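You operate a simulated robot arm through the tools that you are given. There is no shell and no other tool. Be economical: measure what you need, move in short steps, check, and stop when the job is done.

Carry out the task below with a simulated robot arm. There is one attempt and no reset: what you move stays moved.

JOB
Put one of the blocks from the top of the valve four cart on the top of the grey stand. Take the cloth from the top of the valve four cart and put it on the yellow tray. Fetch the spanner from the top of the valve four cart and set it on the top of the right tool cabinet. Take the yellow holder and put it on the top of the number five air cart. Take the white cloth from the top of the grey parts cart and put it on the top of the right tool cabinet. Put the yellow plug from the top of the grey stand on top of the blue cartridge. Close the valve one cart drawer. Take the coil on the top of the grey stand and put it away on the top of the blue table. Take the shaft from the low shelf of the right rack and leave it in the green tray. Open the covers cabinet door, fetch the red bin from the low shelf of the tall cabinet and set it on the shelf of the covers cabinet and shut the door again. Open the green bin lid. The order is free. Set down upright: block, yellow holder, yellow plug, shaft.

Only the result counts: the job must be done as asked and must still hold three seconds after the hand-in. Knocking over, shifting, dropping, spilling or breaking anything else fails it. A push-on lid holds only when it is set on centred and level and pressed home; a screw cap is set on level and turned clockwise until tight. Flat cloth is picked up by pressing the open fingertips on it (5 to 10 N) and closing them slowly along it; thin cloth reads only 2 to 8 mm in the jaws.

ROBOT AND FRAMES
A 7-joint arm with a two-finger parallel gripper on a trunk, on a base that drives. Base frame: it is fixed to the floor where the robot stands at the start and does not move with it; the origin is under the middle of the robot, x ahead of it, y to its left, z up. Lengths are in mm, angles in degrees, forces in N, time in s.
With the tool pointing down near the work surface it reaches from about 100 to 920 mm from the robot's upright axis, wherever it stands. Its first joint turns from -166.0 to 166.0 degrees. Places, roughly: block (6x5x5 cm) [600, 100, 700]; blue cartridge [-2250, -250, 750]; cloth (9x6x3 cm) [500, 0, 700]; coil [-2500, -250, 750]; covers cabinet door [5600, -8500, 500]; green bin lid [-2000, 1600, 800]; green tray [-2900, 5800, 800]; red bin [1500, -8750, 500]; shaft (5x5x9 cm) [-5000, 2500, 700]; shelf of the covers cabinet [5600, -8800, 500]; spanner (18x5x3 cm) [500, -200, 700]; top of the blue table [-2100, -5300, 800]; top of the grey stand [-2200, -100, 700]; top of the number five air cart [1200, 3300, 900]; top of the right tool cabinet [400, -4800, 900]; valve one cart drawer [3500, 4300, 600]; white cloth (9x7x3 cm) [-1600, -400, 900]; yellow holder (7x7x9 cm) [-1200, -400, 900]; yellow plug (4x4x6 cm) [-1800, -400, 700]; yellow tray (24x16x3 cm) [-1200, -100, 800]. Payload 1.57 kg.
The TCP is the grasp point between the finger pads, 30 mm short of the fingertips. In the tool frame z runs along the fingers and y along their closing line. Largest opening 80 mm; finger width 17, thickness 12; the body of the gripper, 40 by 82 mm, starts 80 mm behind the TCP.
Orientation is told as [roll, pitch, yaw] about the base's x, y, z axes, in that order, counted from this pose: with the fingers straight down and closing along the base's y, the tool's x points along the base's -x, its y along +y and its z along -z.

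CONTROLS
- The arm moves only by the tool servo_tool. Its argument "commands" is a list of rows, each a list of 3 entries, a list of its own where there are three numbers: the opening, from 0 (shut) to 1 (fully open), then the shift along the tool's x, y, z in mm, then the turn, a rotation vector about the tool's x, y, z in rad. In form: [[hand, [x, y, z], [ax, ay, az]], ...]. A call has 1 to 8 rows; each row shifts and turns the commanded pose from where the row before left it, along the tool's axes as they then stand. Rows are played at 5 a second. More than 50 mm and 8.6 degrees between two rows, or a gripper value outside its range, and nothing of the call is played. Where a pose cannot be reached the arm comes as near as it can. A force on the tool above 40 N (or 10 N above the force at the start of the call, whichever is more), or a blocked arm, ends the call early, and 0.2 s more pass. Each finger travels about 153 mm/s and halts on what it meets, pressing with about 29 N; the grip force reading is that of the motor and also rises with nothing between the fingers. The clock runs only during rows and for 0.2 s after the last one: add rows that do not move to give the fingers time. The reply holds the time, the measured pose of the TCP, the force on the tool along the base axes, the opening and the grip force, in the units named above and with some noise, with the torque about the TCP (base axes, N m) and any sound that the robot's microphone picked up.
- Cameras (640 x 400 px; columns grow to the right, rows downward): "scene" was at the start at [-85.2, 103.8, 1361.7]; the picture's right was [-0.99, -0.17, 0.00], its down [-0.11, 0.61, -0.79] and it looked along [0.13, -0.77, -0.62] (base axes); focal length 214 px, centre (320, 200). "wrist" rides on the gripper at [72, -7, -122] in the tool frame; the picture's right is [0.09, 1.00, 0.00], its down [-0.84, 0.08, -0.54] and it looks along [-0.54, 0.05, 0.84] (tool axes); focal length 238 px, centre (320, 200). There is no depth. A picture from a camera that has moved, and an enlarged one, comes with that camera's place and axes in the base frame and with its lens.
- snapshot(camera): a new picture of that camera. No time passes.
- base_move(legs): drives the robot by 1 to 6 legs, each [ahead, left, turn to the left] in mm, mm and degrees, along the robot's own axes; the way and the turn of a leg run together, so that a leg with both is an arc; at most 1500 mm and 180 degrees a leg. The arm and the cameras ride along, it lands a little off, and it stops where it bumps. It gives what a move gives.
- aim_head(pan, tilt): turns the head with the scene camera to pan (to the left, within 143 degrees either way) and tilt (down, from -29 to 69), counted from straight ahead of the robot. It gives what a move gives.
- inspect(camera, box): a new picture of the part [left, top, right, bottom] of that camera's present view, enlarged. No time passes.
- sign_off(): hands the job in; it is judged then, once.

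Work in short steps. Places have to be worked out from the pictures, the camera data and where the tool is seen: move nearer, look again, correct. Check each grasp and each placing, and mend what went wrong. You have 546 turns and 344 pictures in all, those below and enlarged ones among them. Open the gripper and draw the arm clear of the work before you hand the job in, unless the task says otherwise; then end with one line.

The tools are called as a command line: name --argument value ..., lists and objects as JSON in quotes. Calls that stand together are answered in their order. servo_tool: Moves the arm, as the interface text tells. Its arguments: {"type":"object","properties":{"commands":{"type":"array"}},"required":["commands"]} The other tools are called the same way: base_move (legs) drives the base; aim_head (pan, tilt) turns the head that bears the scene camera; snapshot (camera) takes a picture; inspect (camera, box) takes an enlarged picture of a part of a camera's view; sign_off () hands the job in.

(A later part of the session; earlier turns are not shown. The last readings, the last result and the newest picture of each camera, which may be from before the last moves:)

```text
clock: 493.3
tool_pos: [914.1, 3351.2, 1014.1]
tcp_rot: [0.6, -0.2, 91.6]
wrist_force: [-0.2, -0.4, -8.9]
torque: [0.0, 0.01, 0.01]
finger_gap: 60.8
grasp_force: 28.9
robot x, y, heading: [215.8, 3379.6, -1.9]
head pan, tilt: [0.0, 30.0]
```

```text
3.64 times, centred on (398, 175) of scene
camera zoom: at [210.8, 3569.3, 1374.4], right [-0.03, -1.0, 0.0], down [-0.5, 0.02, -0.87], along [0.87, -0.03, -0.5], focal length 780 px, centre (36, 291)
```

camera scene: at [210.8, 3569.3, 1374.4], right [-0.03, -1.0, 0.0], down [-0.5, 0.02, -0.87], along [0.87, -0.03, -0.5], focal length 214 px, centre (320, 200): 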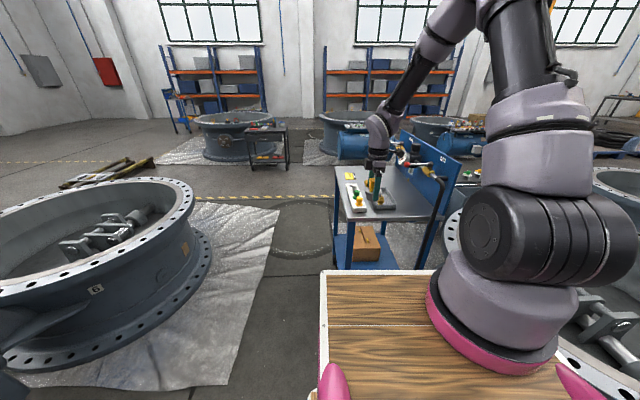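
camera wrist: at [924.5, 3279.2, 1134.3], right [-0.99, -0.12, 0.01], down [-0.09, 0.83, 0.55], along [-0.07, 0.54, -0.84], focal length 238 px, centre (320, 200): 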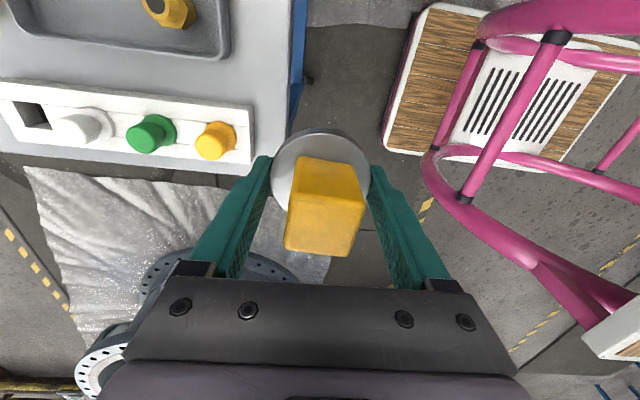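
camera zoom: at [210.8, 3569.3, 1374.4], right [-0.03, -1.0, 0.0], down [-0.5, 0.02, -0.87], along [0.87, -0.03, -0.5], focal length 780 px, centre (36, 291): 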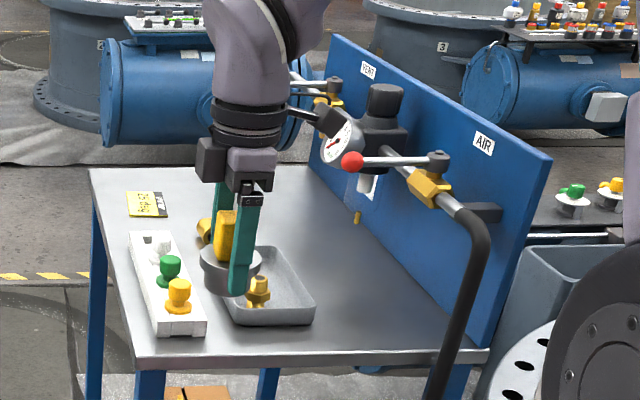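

Free spot behind the small tray around (1250,3300). Driving 180 mm closer and straightening.

base_move --legs '[[180, 0, 1.9]]'

servo_tool --commands '[[0, [0, -40, 0], [0, 0, 0]], [0, [0, -40, 0], [0, 0, 0]], [0, [0, -40, 0], [0, 0, 0]], [0, [0, 0, 0], [0, 0, 0]]]'

snapshot --camera "wrist"

```text
clock: 494.8
tool_pos: [1093.8, 3372.9, 1013.6]
tcp_rot: [0.5, -0.2, 93.5]
wrist_force: [0.3, 0.4, -8.4]
torque: [0.04, -0.01, -0.02]
finger_gap: 61.0
grasp_force: 29.1
robot x, y, heading: [397.0, 3376.2, 0.1]
head pan, tilt: [0.0, 30.0]
```

```text
clock: 495.8
tool_pos: [1213.2, 3379.7, 1011.5]
tcp_rot: [0.5, -0.3, 93.5]
wrist_force: [-0.2, -0.3, -9.5]
torque: [-0.02, 0.0, -0.02]
finger_gap: 61.0
grasp_force: 29.4
robot x, y, heading: [391.4, 3376.8, 0.0]
head pan, tilt: [0.0, 30.0]
```

```text
217 pictures are left
camera wrist: at [1225.9, 3307.2, 1132.8], right [-0.99, -0.15, 0.01], down [-0.12, 0.83, 0.55], along [-0.09, 0.54, -0.84], focal length 238 px, centre (320, 200)
```

wrist: 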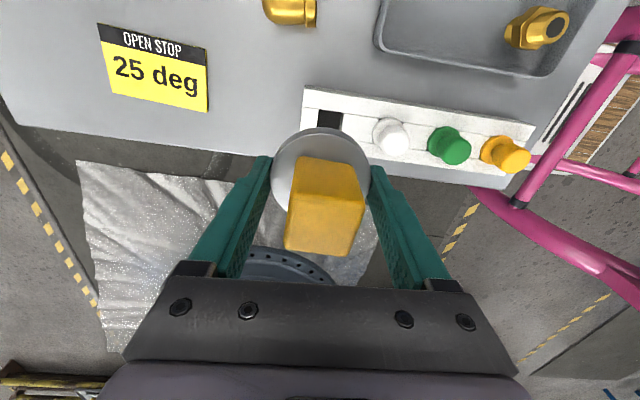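

A brass elbow and a tag limit this spot; looking further south on the cart top.

servo_tool --commands '[[0, [40, 0, -20], [0, 0, 0]], [0, [40, 0, -20], [0, 0, 0]], [0, [0, 0, 0], [0, 0, 0]]]'

snapshot --camera "wrist"

```text
clock: 496.6
tool_pos: [1219.3, 3298.6, 1051.4]
tcp_rot: [0.7, -0.3, 93.6]
wrist_force: [0.8, 0.8, -9.3]
torque: [0.02, 0.01, 0.01]
finger_gap: 61.0
grasp_force: 29.0
robot x, y, heading: [394.9, 3377.8, -0.2]
head pan, tilt: [0.0, 30.0]
```

```text
216 pictures are left
camera wrist: at [1232.1, 3227.5, 1172.4], right [-0.99, -0.15, 0.01], down [-0.12, 0.83, 0.55], along [-0.09, 0.54, -0.84], focal length 238 px, centre (320, 200)
```

wrist: 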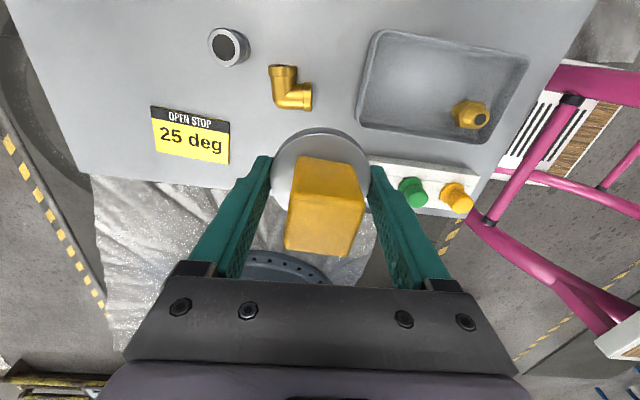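

Free region at the far end: about (1440,3305). Advancing 105 mm and moving the holder there.

base_move --legs '[[105, 0, 0]]'

servo_tool --commands '[[0, [-6, -38, 0], [0, 0, 0]], [0, [-6, -38, 0], [0, 0, 0]], [0, [-4, -36, 0], [0, 0, 0]], [0, [0, 0, 40], [0, 0, 0]], [0, [0, 0, 0], [0, 0, 0]]]'

snapshot --camera "wrist"

snapshot --camera "scene"

```text
clock: 497.7
tool_pos: [1322.7, 3300.4, 1050.8]
tcp_rot: [0.6, -0.1, 93.6]
wrist_force: [0.6, 0.2, -8.9]
torque: [0.02, -0.02, 0.01]
finger_gap: 60.9
grasp_force: 28.6
robot x, y, heading: [499.6, 3377.5, 0.0]
head pan, tilt: [0.0, 30.0]
```

```text
clock: 498.9
tool_pos: [1435.8, 3320.8, 1010.9]
tcp_rot: [0.6, -0.2, 93.7]
wrist_force: [0.5, 0.5, -8.7]
torque: [0.06, 0.02, 0.02]
finger_gap: 61.0
grasp_force: 29.0
robot x, y, heading: [492.2, 3380.4, 0.1]
head pan, tilt: [0.0, 30.0]
```

```text
215 pictures are left
camera wrist: at [1448.3, 3251.1, 1131.1], right [-0.99, -0.15, 0.01], down [-0.12, 0.83, 0.55], along [-0.09, 0.54, -0.84], focal length 238 px, centre (320, 200)
```

wrist: 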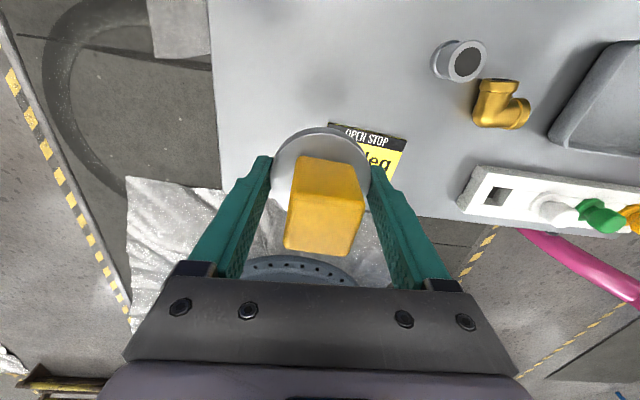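

```text
214 pictures are left
camera scene: at [486.3, 3567.0, 1374.4], right [0.0, -1.0, 0.0], down [-0.5, 0.0, -0.87], along [0.87, 0.0, -0.5], focal length 214 px, centre (320, 200)
```

scene: 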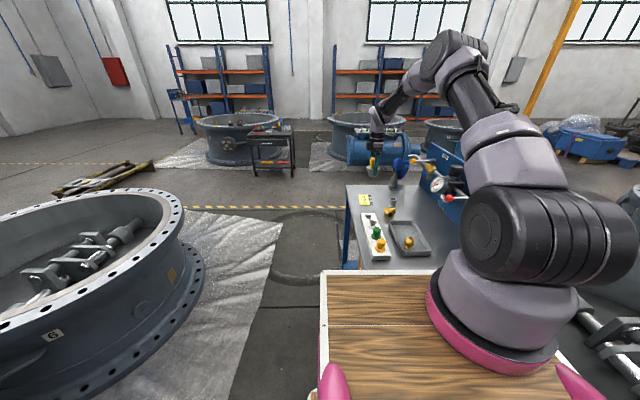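

inspect --camera "scene" --box '[335, 120, 475, 270]'

```text
2.67 times, centred on (405, 195) of scene
camera zoom: at [486.3, 3567.0, 1374.4], right [0.0, -1.0, 0.0], down [-0.5, 0.0, -0.87], along [0.87, 0.0, -0.5], focal length 572 px, centre (93, 213)
```

zoom: 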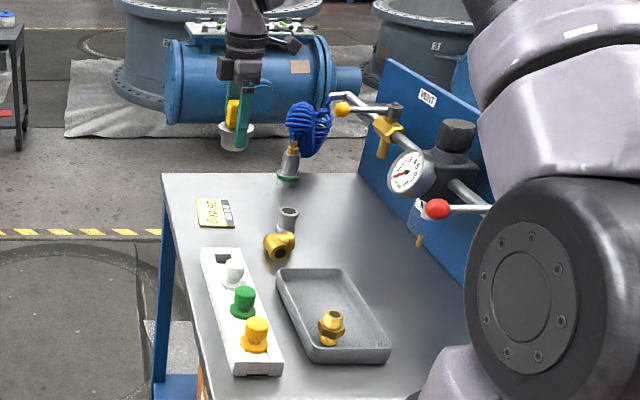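

A coiled hose hangs near (1450,3200), and the tag ends at x≈1428; so I choose (1485,3345). Moving and lowering.

servo_tool --commands '[[0, [-11, -26, 0], [0, 0, 0]], [0, [-10, -25, 0], [0, 0, 0]], [0, [0, 0, 25], [0, 0, 0]], [0, [0, 0, 15], [0, 0, 0]], [0, [0, 0, 0], [0, 0, 0]]]'

snapshot --camera "wrist"

inspect --camera "scene" --box '[335, 120, 475, 220]'

```text
clock: 500.1
tool_pos: [1481.8, 3348.6, 968.2]
tcp_rot: [0.6, -0.1, 93.5]
wrist_force: [0.8, -0.7, -9.3]
torque: [0.0, -0.03, -0.03]
finger_gap: 61.1
grasp_force: 29.6
robot x, y, heading: [496.2, 3379.3, 0.6]
head pan, tilt: [0.0, 30.0]
```

```text
212 pictures are left
camera wrist: at [1494.5, 3276.6, 1090.2], right [-0.99, -0.15, 0.01], down [-0.12, 0.83, 0.55], along [-0.09, 0.54, -0.84], focal length 238 px, centre (320, 200)
```

wrist: 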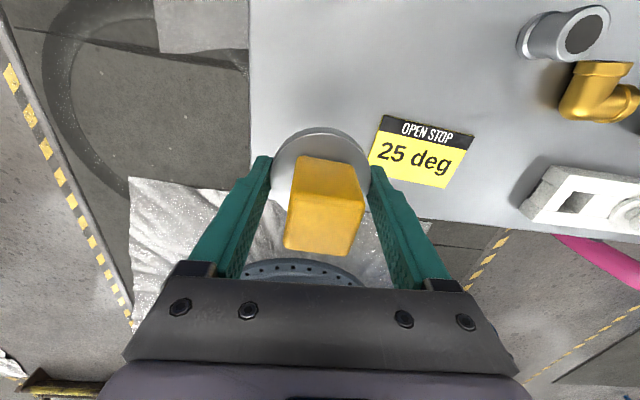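

```text
4.00 times, centred on (405, 170) of scene
camera zoom: at [486.4, 3567.0, 1374.4], right [0.0, -1.0, 0.0], down [-0.5, 0.0, -0.87], along [0.87, 0.0, -0.5], focal length 858 px, centre (-20, 320)
```

zoom: 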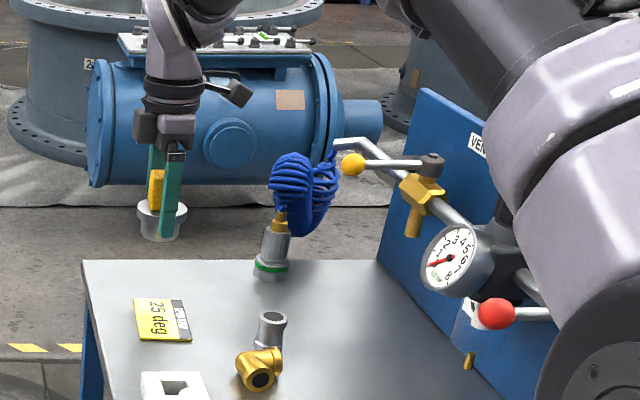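

Clear below. Lowering with contact feeling.

servo_tool --commands '[[0, [0, 0, 20], [0, 0, 0]], [0, [0, 0, 15], [0, 0, 0]], [0, [0, 0, 8], [0, 0, 0]], [0, [0, 0, 5], [0, 0, 0]], [0, [0, 0, 5], [0, 0, 0]], [0, [0, 0, 5], [0, 0, 0]], [0, [0, 0, 4], [0, 0, 0]], [0, [0, 0, 4], [0, 0, 0]]]'

```text
clock: 501.9
tool_pos: [1482.2, 3348.4, 903.9]
tcp_rot: [0.7, -0.2, 93.6]
wrist_force: [0.1, -0.5, -9.6]
torque: [0.04, 0.02, 0.03]
finger_gap: 60.9
grasp_force: 29.1
robot x, y, heading: [496.6, 3376.1, 0.1]
head pan, tilt: [0.0, 30.0]
```

servo_tool --commands '[[0, [0, 0, 4], [0, 0, 0]], [0, [0, 0, 4], [0, 0, 0]], [0, [0, 0, 4], [0, 0, 0]], [0, [0, 0, 4], [0, 0, 0]], [0, [0, 0, 4], [0, 0, 0]], [0, [0, 0, 4], [0, 0, 0]]]'

```text
clock: 503.1
tool_pos: [1483.0, 3349.3, 890.2]
tcp_rot: [0.3, -0.2, 93.5]
wrist_force: [-11.4, 0.4, 13.3]
torque: [-0.22, -0.26, -0.13]
finger_gap: 60.8
grasp_force: 29.4
robot x, y, heading: [493.2, 3377.4, 0.4]
head pan, tilt: [0.0, 30.0]
stopped in row 5: the force on the tool passed its limit at 45 N (the readings are from after the stop); the commanded pose is now the measured one
```

Touchdown at ≈890. Releasing and rising.

servo_tool --commands '[[0, [0, 0, -1], [0, 0, 0]], [0.9, [0, 0, 0], [0, 0, 0]], [0.97, [0, 0, 0], [0, 0, 0]], [0.97, [0, 0, 0], [0, 0, 0]], [0.97, [0, 0, -40], [0, 0, 0]], [0.97, [0, 0, -45], [0, 0, 0]], [0.97, [0, 0, -45], [0, 0, 0]], [0.97, [0, 0, 0], [0, 0, 0]]]'

snapshot --camera "wrist"

```text
clock: 504.9
tool_pos: [1484.3, 3348.3, 1019.5]
tcp_rot: [0.3, -0.3, 93.5]
wrist_force: [0.0, -0.3, 0.2]
torque: [-0.02, 0.04, 0.01]
finger_gap: 77.6
grasp_force: 0.0
robot x, y, heading: [496.8, 3378.8, 0.2]
head pan, tilt: [0.0, 30.0]
```

```text
210 pictures are left
camera wrist: at [1496.5, 3276.8, 1140.5], right [-0.99, -0.15, 0.0], down [-0.13, 0.83, 0.54], along [-0.09, 0.54, -0.84], focal length 238 px, centre (320, 200)
```

wrist: 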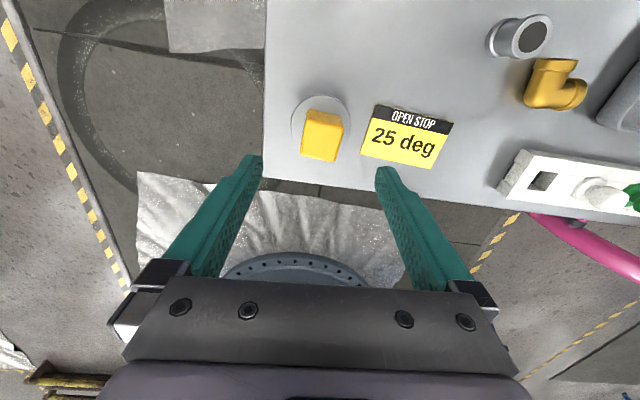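

Holder placed. Next the valve one cart drawer; zooming on the black cart in the distance.

servo_tool --commands '[[0.5, [-45, 0, -10], [0, 0, 0]], [0.5, [0, 45, 0], [0, 0, 0]], [0.5, [0, 45, 0], [0, 0, 0]], [0.5, [0, 45, 0], [0, 0, 0]], [0.5, [0, 45, 0], [0, 0, 0]], [0.5, [0, 45, 0], [0, 0, 0]], [0.5, [0, 45, 0], [0, 0, 0]]]'

base_move --legs '[[-150, 0, 0], [0, 620, 0]]'

aim_head --pan 0 --tilt 20

snapshot --camera "scene"

```text
clock: 506.5
tool_pos: [1211.8, 3375.5, 1029.4]
tcp_rot: [0.3, -0.2, 93.6]
wrist_force: [0.6, 0.6, 0.0]
torque: [0.0, 0.04, 0.0]
finger_gap: 39.9
grasp_force: 0.0
robot x, y, heading: [495.3, 3376.0, 0.0]
head pan, tilt: [0.0, 30.0]
```

```text
clock: 510.9
tool_pos: [1061.8, 3988.8, 1030.0]
tcp_rot: [0.3, -0.2, 93.6]
wrist_force: [0.1, -0.5, 0.0]
torque: [0.01, 0.02, 0.01]
finger_gap: 39.9
grasp_force: 0.1
robot x, y, heading: [342.6, 3991.2, 0.4]
head pan, tilt: [0.0, 30.0]
```

```text
clock: 511.7
tool_pos: [1062.4, 3989.1, 1029.0]
tcp_rot: [0.3, -0.3, 93.6]
wrist_force: [-0.2, 0.7, -0.5]
torque: [0.01, 0.02, 0.0]
finger_gap: 40.1
grasp_force: 0.0
robot x, y, heading: [344.0, 3991.5, 0.1]
head pan, tilt: [0.0, 20.0]
```

```text
209 pictures are left
camera scene: at [338.8, 4181.1, 1390.4], right [0.0, -1.0, 0.0], down [-0.34, 0.0, -0.94], along [0.94, 0.0, -0.34], focal length 214 px, centre (320, 200)
```

scene: 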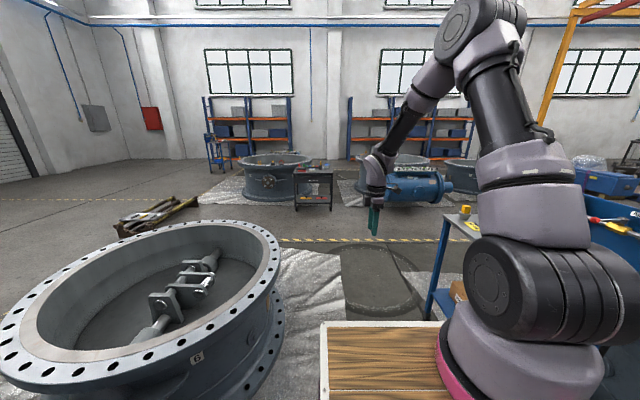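

inspect --camera "scene" --box '[230, 140, 390, 240]'

```text
4.00 times, centred on (310, 190) of scene
camera zoom: at [338.8, 4181.1, 1390.4], right [0.0, -1.0, 0.0], down [-0.34, 0.0, -0.94], along [0.94, 0.0, -0.34], focal length 858 px, centre (360, 240)
```

zoom: 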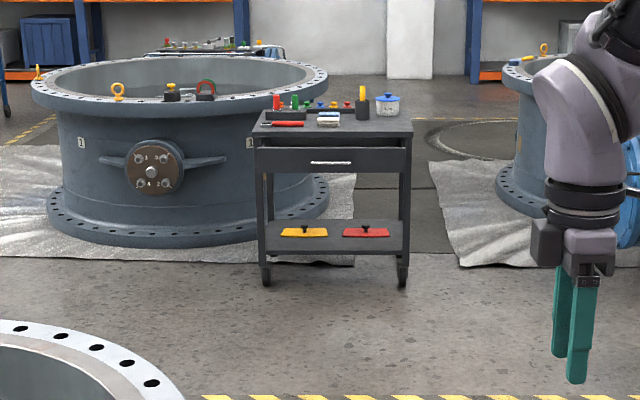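

The drawer of the black cart stands out toward me (front at x≈3435, z≈580). Driving along y≈3990, then lining up at y≈4290.

base_move --legs '[[1500, 0, 0], [500, 300, 0]]'

aim_head --pan 0 --tilt 35

snapshot --camera "scene"

snapshot --camera "wrist"

```text
clock: 522.0
tool_pos: [3067.4, 4325.8, 1029.4]
tcp_rot: [0.3, -0.3, 94.7]
wrist_force: [-0.7, -0.5, -0.5]
torque: [-0.03, -0.04, 0.0]
finger_gap: 40.1
grasp_force: 0.1
robot x, y, heading: [2349.9, 4312.8, 1.3]
head pan, tilt: [0.0, 20.0]
```

```text
clock: 522.8
tool_pos: [3067.4, 4325.1, 1029.7]
tcp_rot: [0.3, -0.2, 94.7]
wrist_force: [0.2, 0.5, 0.5]
torque: [0.0, -0.01, 0.0]
finger_gap: 40.0
grasp_force: 0.1
robot x, y, heading: [2352.6, 4318.1, 1.3]
head pan, tilt: [0.0, 35.0]
```

```text
207 pictures are left
camera scene: at [2336.3, 4504.6, 1366.7], right [0.02, -1.0, 0.0], down [-0.57, -0.01, -0.82], along [0.82, 0.02, -0.57], focal length 214 px, centre (320, 200)
```

scene: 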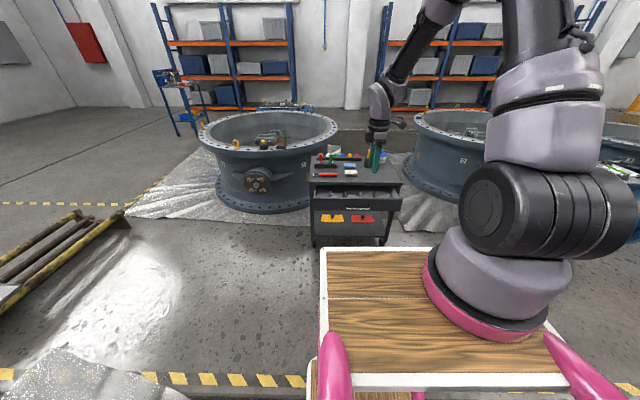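

```text
206 pictures are left
camera wrist: at [3080.2, 4253.9, 1150.5], right [-0.99, -0.17, 0.0], down [-0.14, 0.83, 0.55], along [-0.1, 0.54, -0.84], focal length 238 px, centre (320, 200)
```

wrist: 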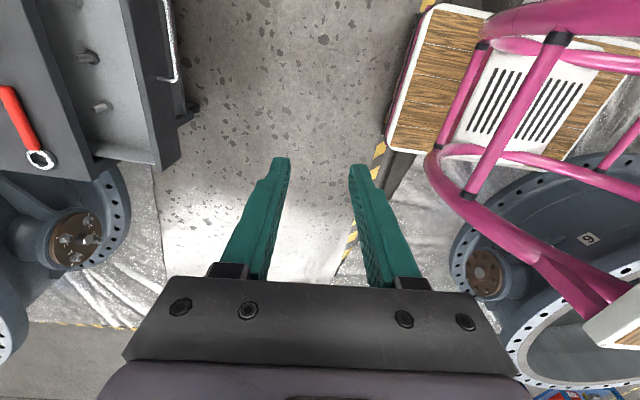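

inspect --camera "scene" --box '[280, 140, 424, 250]'

```text
3.64 times, centred on (352, 195) of scene
camera zoom: at [2336.3, 4504.6, 1366.7], right [0.02, -1.0, 0.0], down [-0.57, -0.01, -0.82], along [0.82, 0.02, -0.57], focal length 780 px, centre (204, 218)
```

zoom: 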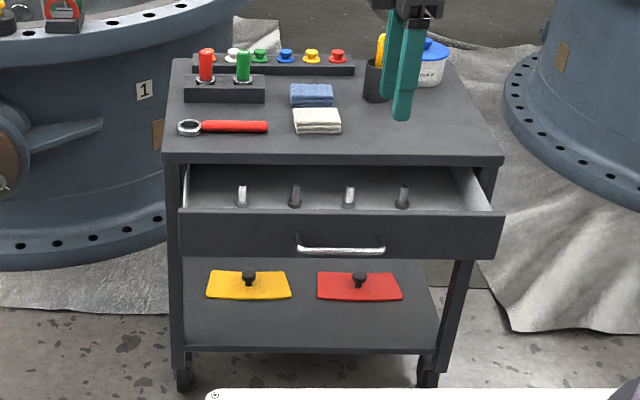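

Drawer front x≈3400–3440, handle at y≈4298, z≈570. I'll push it with closed vertical fingers at z≈585. Lowering first.

servo_tool --commands '[[0, [28, 0, 40], [0, 0, 0]], [0, [0, 0, 48], [0, 0, 0]], [0, [0, 0, 48], [0, 0, 0]], [0, [0, 0, 48], [0, 0, 0]], [0, [0, 0, 48], [0, 0, 0]], [0, [0, 0, 48], [0, 0, 0]], [0, [0, 0, 48], [0, 0, 0]], [0, [0, 0, 48], [0, 0, 0]]]'

servo_tool --commands '[[0, [0, 0, 48], [0, 0, 0]], [0, [0, 0, 20], [0, 0, 0]], [0, [0, 0, 0], [0, 0, 0]]]'

base_move --legs '[[220, 0, -1]]'

snapshot --camera "wrist"

snapshot --camera "scene"

```text
clock: 524.6
tool_pos: [3067.6, 4297.6, 652.4]
tcp_rot: [0.2, -0.2, 94.6]
wrist_force: [0.2, -0.2, 0.6]
torque: [0.0, -0.01, -0.01]
finger_gap: 0.0
grasp_force: 21.6
robot x, y, heading: [2352.9, 4319.2, 1.3]
head pan, tilt: [0.0, 35.0]
```

```text
clock: 525.4
tool_pos: [3066.9, 4300.4, 583.7]
tcp_rot: [0.2, -0.3, 94.5]
wrist_force: [0.7, -0.1, 0.8]
torque: [0.0, -0.02, 0.03]
finger_gap: 0.2
grasp_force: 21.1
robot x, y, heading: [2353.1, 4309.8, 1.1]
head pan, tilt: [0.0, 35.0]
```

```text
clock: 527.1
tool_pos: [3282.8, 4291.8, 583.6]
tcp_rot: [0.3, -0.2, 93.7]
wrist_force: [0.5, 0.4, 0.7]
torque: [0.01, -0.01, 0.0]
finger_gap: 0.0
grasp_force: 21.7
robot x, y, heading: [2569.7, 4316.7, 0.5]
head pan, tilt: [0.0, 35.0]
```

```text
204 pictures are left
camera wrist: at [3295.4, 4219.5, 705.2], right [-0.99, -0.16, 0.0], down [-0.13, 0.83, 0.55], along [-0.09, 0.54, -0.84], focal length 238 px, centre (320, 200)
```

wrist: 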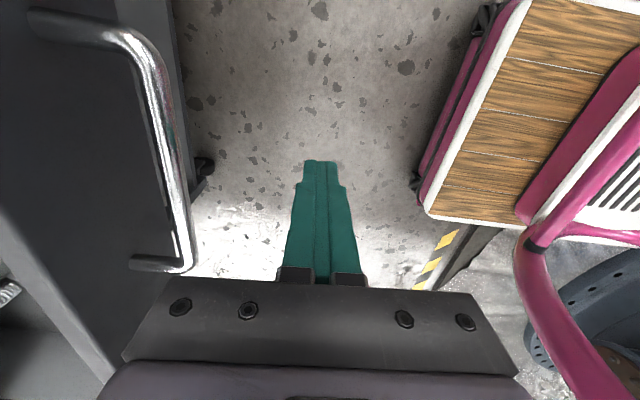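

```text
203 pictures are left
camera scene: at [2556.2, 4507.8, 1366.6], right [0.01, -1.0, 0.0], down [-0.57, 0.0, -0.82], along [0.82, 0.0, -0.57], focal length 214 px, centre (320, 200)
```

scene: 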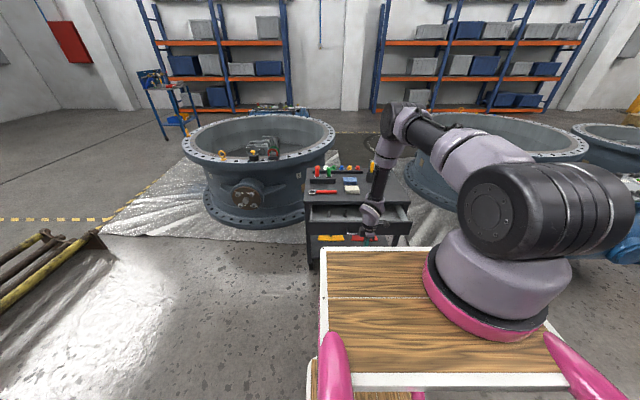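

Handle bar at x≈3377. Pushing in +x.

servo_tool --commands '[[0, [0, -30, 0], [0, 0, 0]], [0, [0, -30, 0], [0, 0, 0]], [0, [0, -25, 0], [0, 0, 0]], [0, [0, -20, 0], [0, 0, 0]], [0, [0, -20, 0], [0, 0, 0]], [0, [0, -20, 0], [0, 0, 0]], [0, [0, 0, 0], [0, 0, 0]]]'

snapshot --camera "wrist"

```text
clock: 528.7
tool_pos: [3429.1, 4300.4, 584.4]
tcp_rot: [0.3, -0.3, 93.7]
wrist_force: [-0.8, -0.9, -0.3]
torque: [0.01, 0.0, 0.01]
finger_gap: 0.1
grasp_force: 21.3
robot x, y, heading: [2570.6, 4319.2, -0.0]
head pan, tilt: [0.0, 35.0]
```

```text
202 pictures are left
camera wrist: at [3440.6, 4229.4, 704.8], right [-0.99, -0.16, 0.0], down [-0.13, 0.83, 0.55], along [-0.09, 0.54, -0.84], focal length 238 px, centre (320, 200)
```

wrist: 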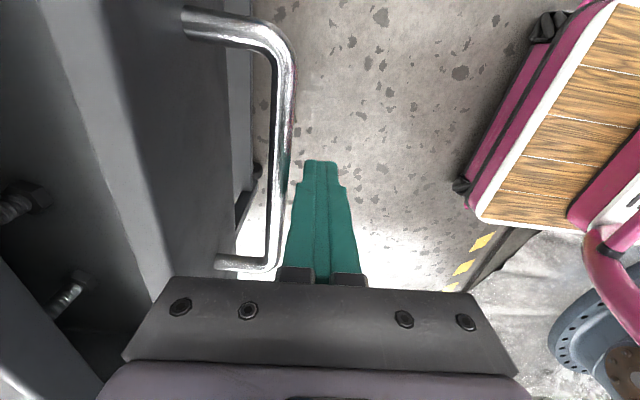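

servo_tool --commands '[[0, [0, -20, 0], [0, 0, 0]], [0, [0, -20, 0], [0, 0, 0]], [0, [0, -20, 0], [0, 0, 0]], [0, [0, -20, 0], [0, 0, 0]], [0, [0, -15, 0], [0, 0, 0]], [0, [0, -15, 0], [0, 0, 0]], [0, [0, 0, 0], [0, 0, 0]]]'

snapshot --camera "wrist"

inspect --camera "scene" --box '[280, 140, 440, 250]'

```text
clock: 529.7
tool_pos: [3498.1, 4305.5, 583.7]
tcp_rot: [0.7, -0.2, 93.3]
wrist_force: [-12.6, -1.6, 13.6]
torque: [-0.09, -0.19, -0.13]
finger_gap: 0.3
grasp_force: 21.2
robot x, y, heading: [2569.4, 4321.8, 0.4]
head pan, tilt: [0.0, 35.0]
stopped in row 4: the force on the tool passed its limit at 71 N (the readings are from after the stop); the commanded pose is now the measured one
```

```text
201 pictures are left
camera wrist: at [3511.0, 4233.8, 704.2], right [-0.99, -0.15, 0.01], down [-0.12, 0.83, 0.55], along [-0.09, 0.54, -0.84], focal length 238 px, centre (320, 200)
```

wrist: 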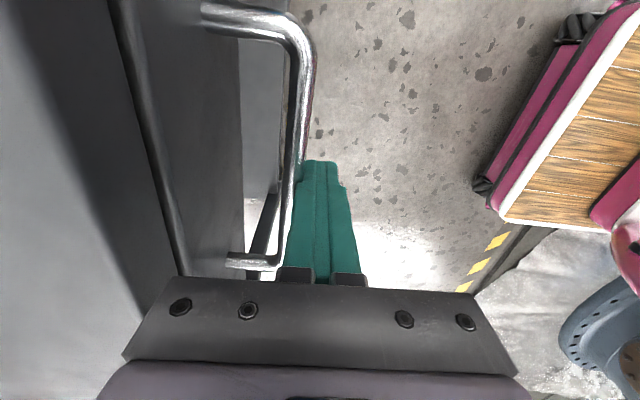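

```text
3.64 times, centred on (360, 195) of scene
camera zoom: at [2555.1, 4507.8, 1366.6], right [0.01, -1.0, 0.0], down [-0.57, 0.0, -0.82], along [0.82, 0.0, -0.57], focal length 780 px, centre (174, 218)
```

zoom: 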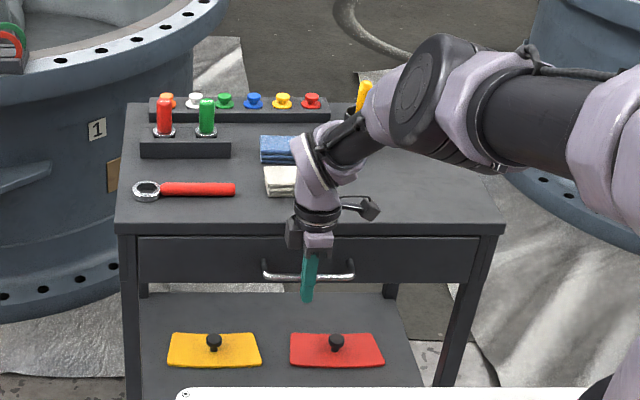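

The drawer looks shut (stop at 71 N). Backing off to verify.

servo_tool --commands '[[0, [0, 40, 0], [0, 0, 0]], [0, [0, 45, 0], [0, 0, 0]], [0, [0, 45, 0], [0, 0, 0]], [0, [0, 45, 0], [0, 0, 0]], [0, [0, 0, -45], [0, 0, 0]], [0, [0, 0, -45], [0, 0, 0]], [0, [0, 0, -45], [0, 0, 0]], [0, [0, 0, 0], [0, 0, 0]]]'

snapshot --camera "wrist"

inspect --camera "scene" --box '[280, 150, 440, 250]'

```text
clock: 531.5
tool_pos: [3325.4, 4296.0, 717.1]
tcp_rot: [0.8, -0.2, 93.5]
wrist_force: [0.6, -0.3, 0.8]
torque: [0.0, 0.0, -0.01]
finger_gap: 0.3
grasp_force: 22.3
robot x, y, heading: [2567.8, 4322.2, 0.1]
head pan, tilt: [0.0, 35.0]
```

```text
199 pictures are left
camera wrist: at [3338.0, 4224.0, 838.5], right [-0.99, -0.15, 0.01], down [-0.12, 0.83, 0.55], along [-0.09, 0.54, -0.84], focal length 238 px, centre (320, 200)
```

wrist: 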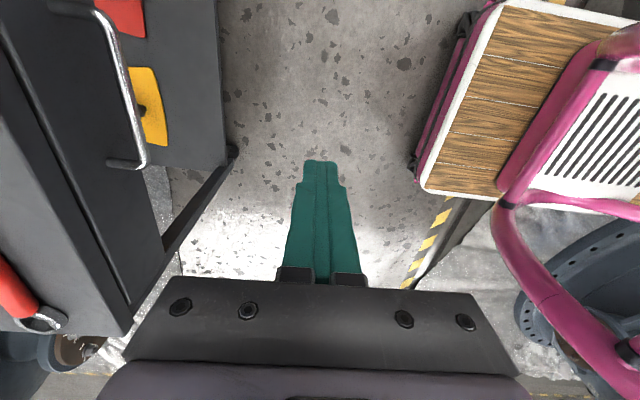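

```text
4.00 times, centred on (360, 200) of scene
camera zoom: at [2556.2, 4507.7, 1366.6], right [0.01, -1.0, 0.0], down [-0.57, 0.0, -0.82], along [0.82, 0.0, -0.57], focal length 858 px, centre (160, 200)
```

zoom: 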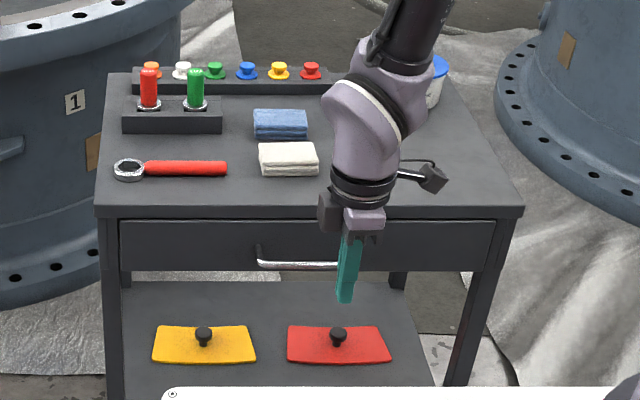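

Drawer closed. Raising the arm and driving back west.

servo_tool --commands '[[0, [0, 30, -40], [0, 0, 0]], [0, [0, 30, -40], [0, 0, 0]], [0, [0, 30, -40], [0, 0, 0]], [0, [0, 30, -40], [0, 0, 0]], [0, [0, 0, -48], [0, 0, 0]], [0, [0, 0, -48], [0, 0, 0]], [0, [0, 0, -48], [0, 0, 0]]]'

base_move --legs '[[-500, 0, 0], [0, -280, 0], [0, 0, -180], [1500, 0, 0], [1300, 0, 0]]'

aim_head --pan -30 --tilt 15

snapshot --camera "scene"

```text
clock: 533.1
tool_pos: [3208.9, 4290.0, 1026.2]
tcp_rot: [0.8, -0.2, 93.4]
wrist_force: [0.5, 0.1, -0.2]
torque: [0.0, 0.04, 0.01]
finger_gap: 0.2
grasp_force: 21.9
robot x, y, heading: [2569.1, 4317.1, 0.2]
head pan, tilt: [0.0, 35.0]
```

```text
clock: 535.6
tool_pos: [2819.2, 4245.7, 1024.2]
tcp_rot: [0.8, -0.2, 91.2]
wrist_force: [0.4, 0.9, 0.0]
torque: [-0.03, 0.0, 0.03]
finger_gap: 0.0
grasp_force: 21.2
robot x, y, heading: [2184.7, 4298.9, -1.7]
head pan, tilt: [0.0, 35.0]
stopped in leg 1: the robot was blocked; the commanded pose is now the measured one
```

```text
clock: 536.5
tool_pos: [2819.1, 4247.0, 1024.3]
tcp_rot: [0.9, -0.2, 91.4]
wrist_force: [1.1, 0.0, 0.3]
torque: [0.0, -0.01, -0.02]
finger_gap: 0.1
grasp_force: 20.8
robot x, y, heading: [2183.1, 4302.3, -1.6]
head pan, tilt: [-30.0, 15.0]
```

```text
197 pictures are left
camera scene: at [2167.3, 4442.9, 1398.5], right [-0.53, -0.85, 0.0], down [-0.22, 0.14, -0.97], along [0.82, -0.51, -0.26], focal length 214 px, centre (320, 200)
```

scene: 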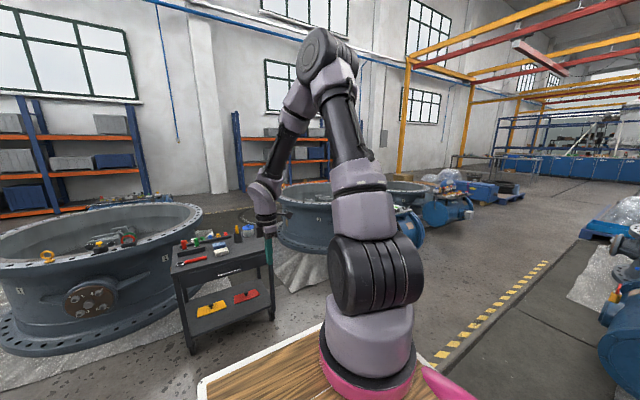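

My rear touched the heavy valve ring 6. Easing forward, moving south to y≈3980, then turning round.

base_move --legs '[[80, 0, 1.6], [0, -330, 0], [0, 0, -180], [1500, 0, 0], [1400, 0, 0]]'

aim_head --pan -30 --tilt 15

snapshot --camera "scene"

```text
clock: 560.3
tool_pos: [-1271.9, 3911.0, 1025.9]
tcp_rot: [0.8, -0.2, -85.5]
wrist_force: [0.0, 0.6, 0.6]
torque: [0.05, -0.02, 0.04]
finger_gap: 0.1
grasp_force: 21.4
robot x, y, heading: [-631.7, 3896.9, -178.3]
head pan, tilt: [-30.0, 15.0]
```

```text
clock: 560.9
tool_pos: [-1272.6, 3911.6, 1024.8]
tcp_rot: [0.7, -0.2, -85.5]
wrist_force: [-0.5, -0.3, -0.1]
torque: [0.01, -0.01, 0.02]
finger_gap: 0.0
grasp_force: 21.6
robot x, y, heading: [-635.9, 3894.1, -178.6]
head pan, tilt: [-30.0, 15.0]
```

```text
196 pictures are left
camera scene: at [-610.3, 3748.9, 1398.6], right [0.48, 0.88, 0.0], down [0.23, -0.12, -0.97], along [-0.85, 0.46, -0.26], focal length 214 px, centre (320, 200)
```

scene: 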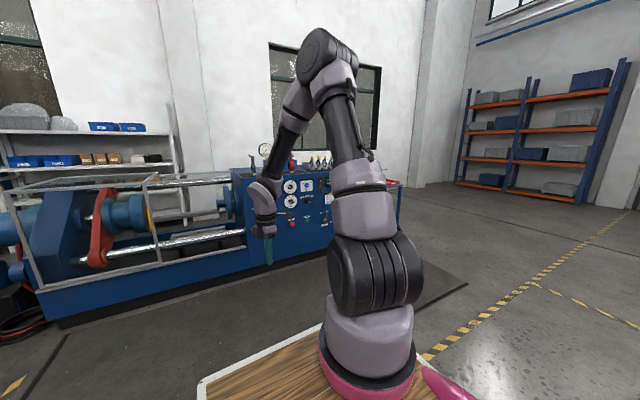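

Now heading for the right rack: driving south along x≈-700, then west between stand and workbench.

base_move --legs '[[0, 0, 88.4], [1500, 0, 0], [1500, 0, 0], [180, 0, 0], [0, 0, -90], [1200, 0, 0]]'

aim_head --pan -20 --tilt 20

snapshot --camera "scene"

```text
clock: 589.7
tool_pos: [-2325.6, 616.0, 1025.4]
tcp_rot: [0.7, -0.2, -82.1]
wrist_force: [-0.4, -0.1, -0.6]
torque: [0.01, -0.04, -0.03]
finger_gap: 0.0
grasp_force: 21.4
robot x, y, heading: [-1688.8, 635.5, -174.9]
head pan, tilt: [-30.0, 15.0]
```

```text
clock: 590.4
tool_pos: [-2325.1, 616.5, 1024.4]
tcp_rot: [0.7, -0.2, -82.1]
wrist_force: [-0.4, 0.0, 0.1]
torque: [0.01, -0.01, 0.0]
finger_gap: 0.0
grasp_force: 20.9
robot x, y, heading: [-1684.4, 639.2, -175.1]
head pan, tilt: [-20.0, 20.0]
```

```text
195 pictures are left
camera scene: at [-1659.9, 478.3, 1390.5], right [0.26, 0.97, 0.0], down [0.33, -0.09, -0.94], along [-0.91, 0.25, -0.34], focal length 214 px, centre (320, 200)
```

scene: 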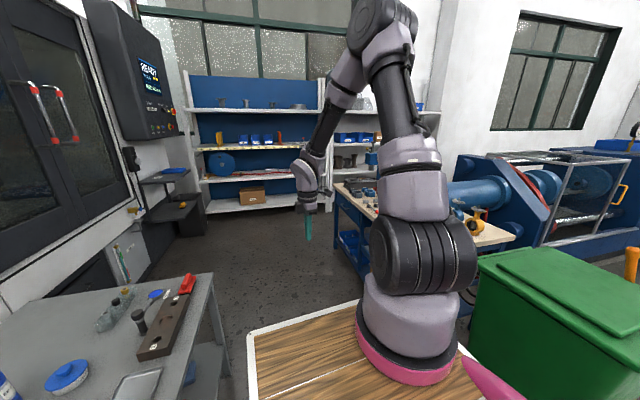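

base_move --legs '[[0, 0, -5], [1500, 0, 0]]'

aim_head --pan -50 --tilt 20

snapshot --camera "scene"

```text
clock: 598.4
tool_pos: [-3831.2, 692.0, 1024.7]
tcp_rot: [0.7, -0.2, -87.9]
wrist_force: [-0.4, 0.6, -1.1]
torque: [-0.04, -0.02, 0.0]
finger_gap: 0.0
grasp_force: 20.8
robot x, y, heading: [-3193.2, 648.7, 179.2]
head pan, tilt: [-20.0, 20.0]
```

```text
clock: 599.3
tool_pos: [-3831.0, 691.9, 1024.8]
tcp_rot: [0.7, -0.2, -87.8]
wrist_force: [0.2, 0.0, 0.3]
torque: [0.02, 0.01, 0.01]
finger_gap: 0.0
grasp_force: 21.4
robot x, y, heading: [-3193.6, 649.7, 179.3]
head pan, tilt: [-50.0, 20.0]
```

```text
194 pictures are left
camera scene: at [-3153.4, 526.9, 1390.4], right [0.77, 0.63, 0.0], down [0.22, -0.26, -0.94], along [-0.59, 0.73, -0.34], focal length 214 px, centre (320, 200)
```

scene: 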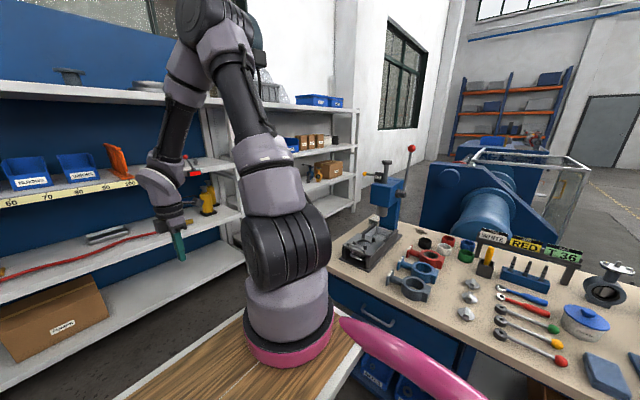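

The channel between bench (x>-3540) and racks (front ≈-4900) is free. Retracting the arm 130 mm, then going west and north.

servo_tool --commands '[[0, [0, 45, 0], [0, 0, 0]], [0, [0, 45, 0], [0, 0, 0]], [0, [0, 40, 0], [0, 0, 0]], [0, [0, 0, 0], [0, 0, 0]]]'

base_move --legs '[[880, 0, 0.7]]'

snapshot --camera "scene"

aim_head --pan 0 --tilt 35

snapshot --camera "scene"

```text
clock: 600.3
tool_pos: [-3713.5, 693.1, 1025.5]
tcp_rot: [0.8, -0.2, -87.8]
wrist_force: [-0.2, -0.8, -0.4]
torque: [0.01, 0.02, 0.0]
finger_gap: 0.0
grasp_force: 21.3
out of reach, approached as far as the arm can: row 3
robot x, y, heading: [-3192.3, 647.0, 179.1]
head pan, tilt: [-50.0, 20.0]
```

```text
clock: 604.9
tool_pos: [-4584.3, 702.3, 1026.2]
tcp_rot: [0.9, -0.2, -87.6]
wrist_force: [-0.3, -0.4, -1.1]
torque: [-0.01, -0.02, 0.01]
finger_gap: 0.0
grasp_force: 21.2
robot x, y, heading: [-4063.9, 655.0, 179.5]
head pan, tilt: [-50.0, 20.0]
```

```text
193 pictures are left
camera scene: at [-4024.2, 537.3, 1390.4], right [0.77, 0.64, 0.0], down [0.22, -0.26, -0.94], along [-0.6, 0.73, -0.34], focal length 214 px, centre (320, 200)
```

scene: 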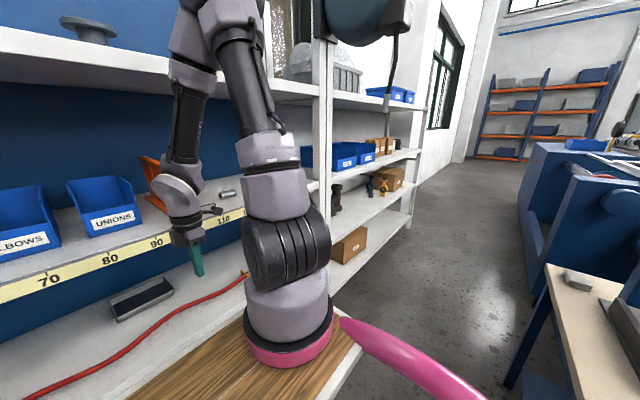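

```text
clock: 606.1
tool_pos: [-4584.5, 702.7, 1026.7]
tcp_rot: [0.7, -0.2, -87.6]
wrist_force: [0.3, -0.2, -0.2]
torque: [-0.05, -0.03, 0.01]
finger_gap: 0.0
grasp_force: 21.4
robot x, y, heading: [-4062.8, 658.0, 179.3]
head pan, tilt: [0.0, 35.0]
```

```text
192 pictures are left
camera scene: at [-4053.1, 466.3, 1366.6], right [0.01, 1.0, 0.0], down [0.57, -0.01, -0.82], along [-0.82, 0.01, -0.57], focal length 214 px, centre (320, 200)
```

scene: 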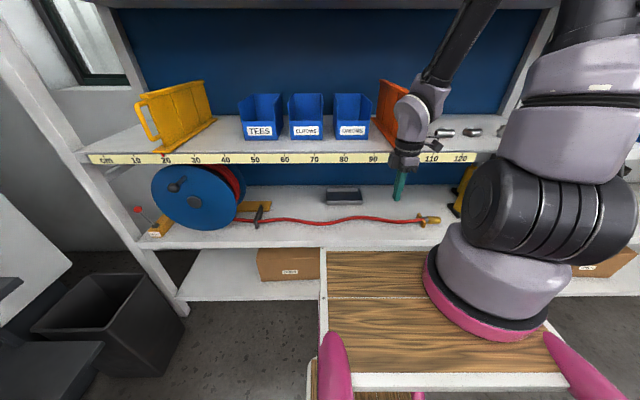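

Bench edge is at x≈-3780, so I turn north and drive up the channel at x≈-4270.

base_move --legs '[[0, 0, -89.5], [0, 210, 0], [900, 0, 0]]'

aim_head --pan 30 --tilt 25

snapshot --camera "scene"

```text
clock: 616.0
tool_pos: [-4213.0, 2092.4, 1026.8]
tcp_rot: [0.8, -0.2, -177.5]
wrist_force: [-0.8, 0.0, 0.3]
torque: [0.0, 0.0, 0.0]
finger_gap: 0.0
grasp_force: 21.4
robot x, y, heading: [-4256.1, 1570.7, 89.4]
head pan, tilt: [0.0, 35.0]
```

```text
clock: 616.9
tool_pos: [-4214.0, 2092.9, 1026.4]
tcp_rot: [0.8, -0.2, -177.6]
wrist_force: [0.8, -0.1, 0.1]
torque: [0.0, -0.02, -0.01]
finger_gap: 0.0
grasp_force: 21.2
robot x, y, heading: [-4256.8, 1569.4, 89.4]
head pan, tilt: [30.0, 25.0]
```

```text
191 pictures are left
camera scene: at [-4494.3, 1551.9, 1382.3], right [0.87, 0.49, 0.0], down [0.21, -0.37, -0.91], along [-0.44, 0.79, -0.42], focal length 214 px, centre (320, 200)
```

scene: 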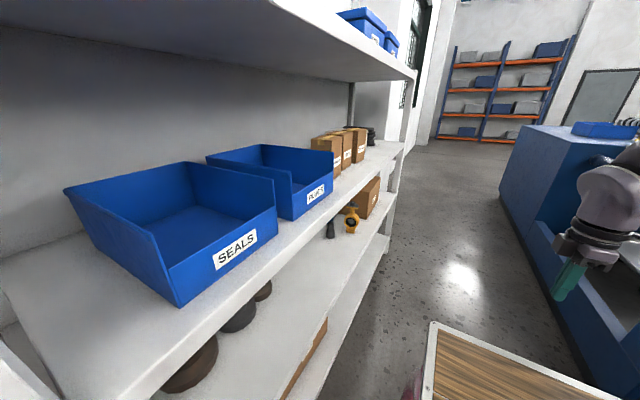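

inspect --camera "scene" --box '[290, 180, 418, 260]'

```text
5.00 times, centred on (354, 220) of scene
camera zoom: at [-4494.3, 1551.9, 1382.3], right [0.87, 0.49, 0.0], down [0.21, -0.37, -0.91], along [-0.44, 0.79, -0.42], focal length 1072 px, centre (150, 100)
```

zoom: 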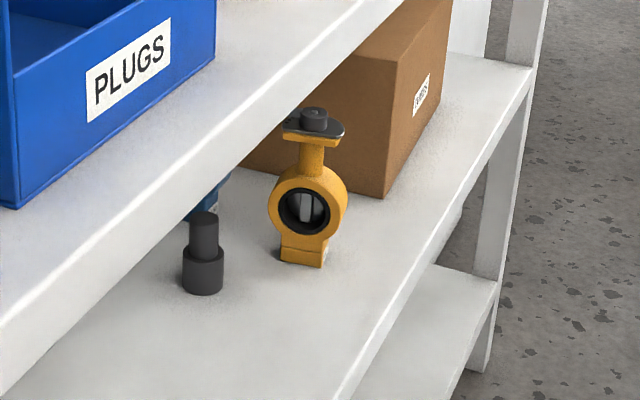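

The dark stepped cylinder at about (-4950,2500) on the z≈650 shelf is the shaft. I need the tilted, camera-on-top pose, so I unwind the wrist by 273° first.

servo_tool --commands '[[0.5, [0, 0, 0], [0, 0, 0.149]], [0.5, [0, 0, 0], [0, 0, 0.149]], [0.5, [0, 0, 0], [0, 0, 0.149]], [0.5, [0, 0, 0], [0, 0, 0.149]], [0.5, [0, 0, 0], [0, 0, 0.149]], [0.5, [0, 0, 0], [0, 0, 0.149]], [0.5, [0, 0, 0], [0, 0, 0.149]], [0.5, [0, 0, 0], [0, 0, 0.149]]]'

servo_tool --commands '[[0.5, [0, 0, 0], [0, 0, 0.149]], [0.5, [0, 0, 0], [0, 0, 0.149]], [0.5, [0, 0, 0], [0, 0, 0.149]], [0.5, [0, 0, 0], [0, 0, 0.149]], [0.5, [0, 0, 0], [0, 0, 0.149]], [0.5, [0, 0, 0], [0, 0, 0.149]], [0.5, [0, 0, 0], [0, 0, 0.149]], [0.5, [0, 0, 0], [0, 0, 0.149]]]'

servo_tool --commands '[[0.5, [0, 0, 0], [0, 0, 0.149]], [0.5, [0, 0, 0], [0, 0, 0.149]], [0.5, [0, 0, 0], [0, 0, 0.149]], [0.5, [0, 0, 0], [0, 0, 0.149]], [0.5, [0, 0, 0], [0, 0, 0.149]], [0.5, [0, 0, 0], [0, 0, 0.149]], [0.5, [0, 0, 0], [0, 0, 0.149]], [0.5, [0, 0, 0], [0, 0, 0.149]]]'

servo_tool --commands '[[0.5, [0, 0, 0], [0, 0, 0.149]], [0.5, [0, 0, 0], [0, 0, 0.149]], [0.5, [0, 0, 0], [0, 0, 0.149]], [0.5, [0, 0, 0], [0, 0, 0.149]], [0.5, [0, 0, 0], [0, 0, 0.149]], [0.5, [0, 0, 0], [0, 0, 0.149]], [0.5, [0, 0, 0], [0, 0, 0.149]], [0.5, [0, 0, 0], [0, 0, 0.149]]]'

```text
clock: 618.7
tool_pos: [-4213.4, 2094.0, 1027.1]
tcp_rot: [0.5, 0.7, 114.0]
wrist_force: [-0.4, 0.6, -0.6]
torque: [0.01, -0.03, -0.02]
finger_gap: 40.0
grasp_force: 0.1
robot x, y, heading: [-4258.8, 1569.1, 89.3]
head pan, tilt: [30.0, 25.0]
```

```text
clock: 620.5
tool_pos: [-4213.4, 2093.8, 1027.0]
tcp_rot: [-0.4, 0.8, 45.7]
wrist_force: [-0.4, -0.2, 0.4]
torque: [0.02, 0.0, 0.04]
finger_gap: 39.8
grasp_force: 0.0
robot x, y, heading: [-4258.5, 1568.3, 89.4]
head pan, tilt: [30.0, 25.0]
```

```text
clock: 622.3
tool_pos: [-4213.0, 2094.1, 1026.1]
tcp_rot: [-0.7, -0.2, -22.6]
wrist_force: [1.2, 0.6, 0.2]
torque: [-0.01, 0.01, -0.01]
finger_gap: 40.1
grasp_force: 0.2
robot x, y, heading: [-4256.6, 1569.7, 89.7]
head pan, tilt: [30.0, 25.0]
```

```text
clock: 624.1
tool_pos: [-4213.3, 2093.7, 1026.6]
tcp_rot: [0.0, -0.9, -91.0]
wrist_force: [0.0, 0.8, -0.3]
torque: [0.02, 0.02, 0.01]
finger_gap: 39.9
grasp_force: 0.1
robot x, y, heading: [-4255.7, 1567.6, 89.5]
head pan, tilt: [30.0, 25.0]
```

base_move --legs '[[900, 0, 0], [0, -130, 0], [0, 0, 90]]'

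aim_head --pan 0 --tilt 35

snapshot --camera "scene"

```text
clock: 633.7
tool_pos: [-4635.9, 2516.5, 1026.6]
tcp_rot: [-0.2, -1.0, 0.4]
wrist_force: [-0.7, 0.0, 0.7]
torque: [-0.01, -0.01, 0.0]
finger_gap: 40.0
grasp_force: 0.0
robot x, y, heading: [-4114.0, 2483.0, -179.2]
head pan, tilt: [30.0, 25.0]
```

```text
clock: 634.6
tool_pos: [-4637.7, 2517.0, 1026.8]
tcp_rot: [-0.1, -0.9, 0.5]
wrist_force: [0.0, 0.9, 0.5]
torque: [0.0, -0.01, -0.01]
finger_gap: 40.0
grasp_force: 0.0
robot x, y, heading: [-4113.5, 2480.4, -179.0]
head pan, tilt: [0.0, 35.0]
```

```text
189 pictures are left
camera scene: at [-4099.8, 2293.6, 1366.6], right [-0.01, 1.0, 0.0], down [0.57, 0.01, -0.82], along [-0.82, -0.01, -0.57], focal length 214 px, centre (320, 200)
```

scene: 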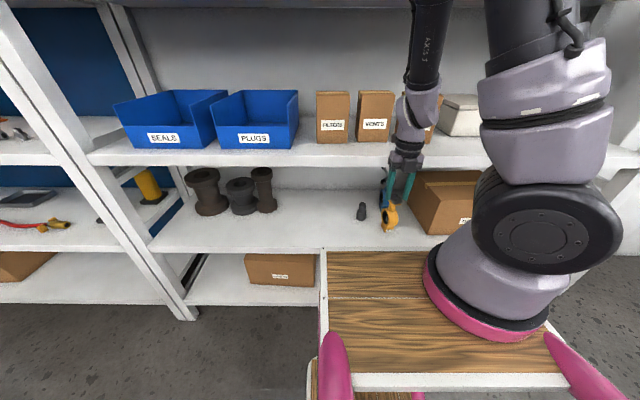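

inspect --camera "scene" --box '[328, 150, 456, 250]'

```text
4.00 times, centred on (392, 200) of scene
camera zoom: at [-4099.8, 2293.6, 1366.6], right [-0.01, 1.0, 0.0], down [0.57, 0.01, -0.82], along [-0.82, -0.01, -0.57], focal length 858 px, centre (32, 200)
```

zoom: 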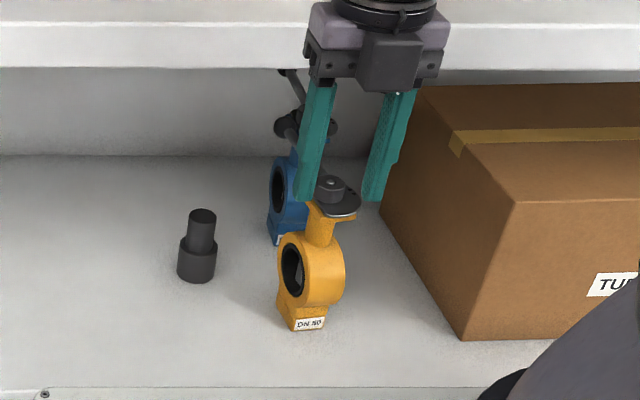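

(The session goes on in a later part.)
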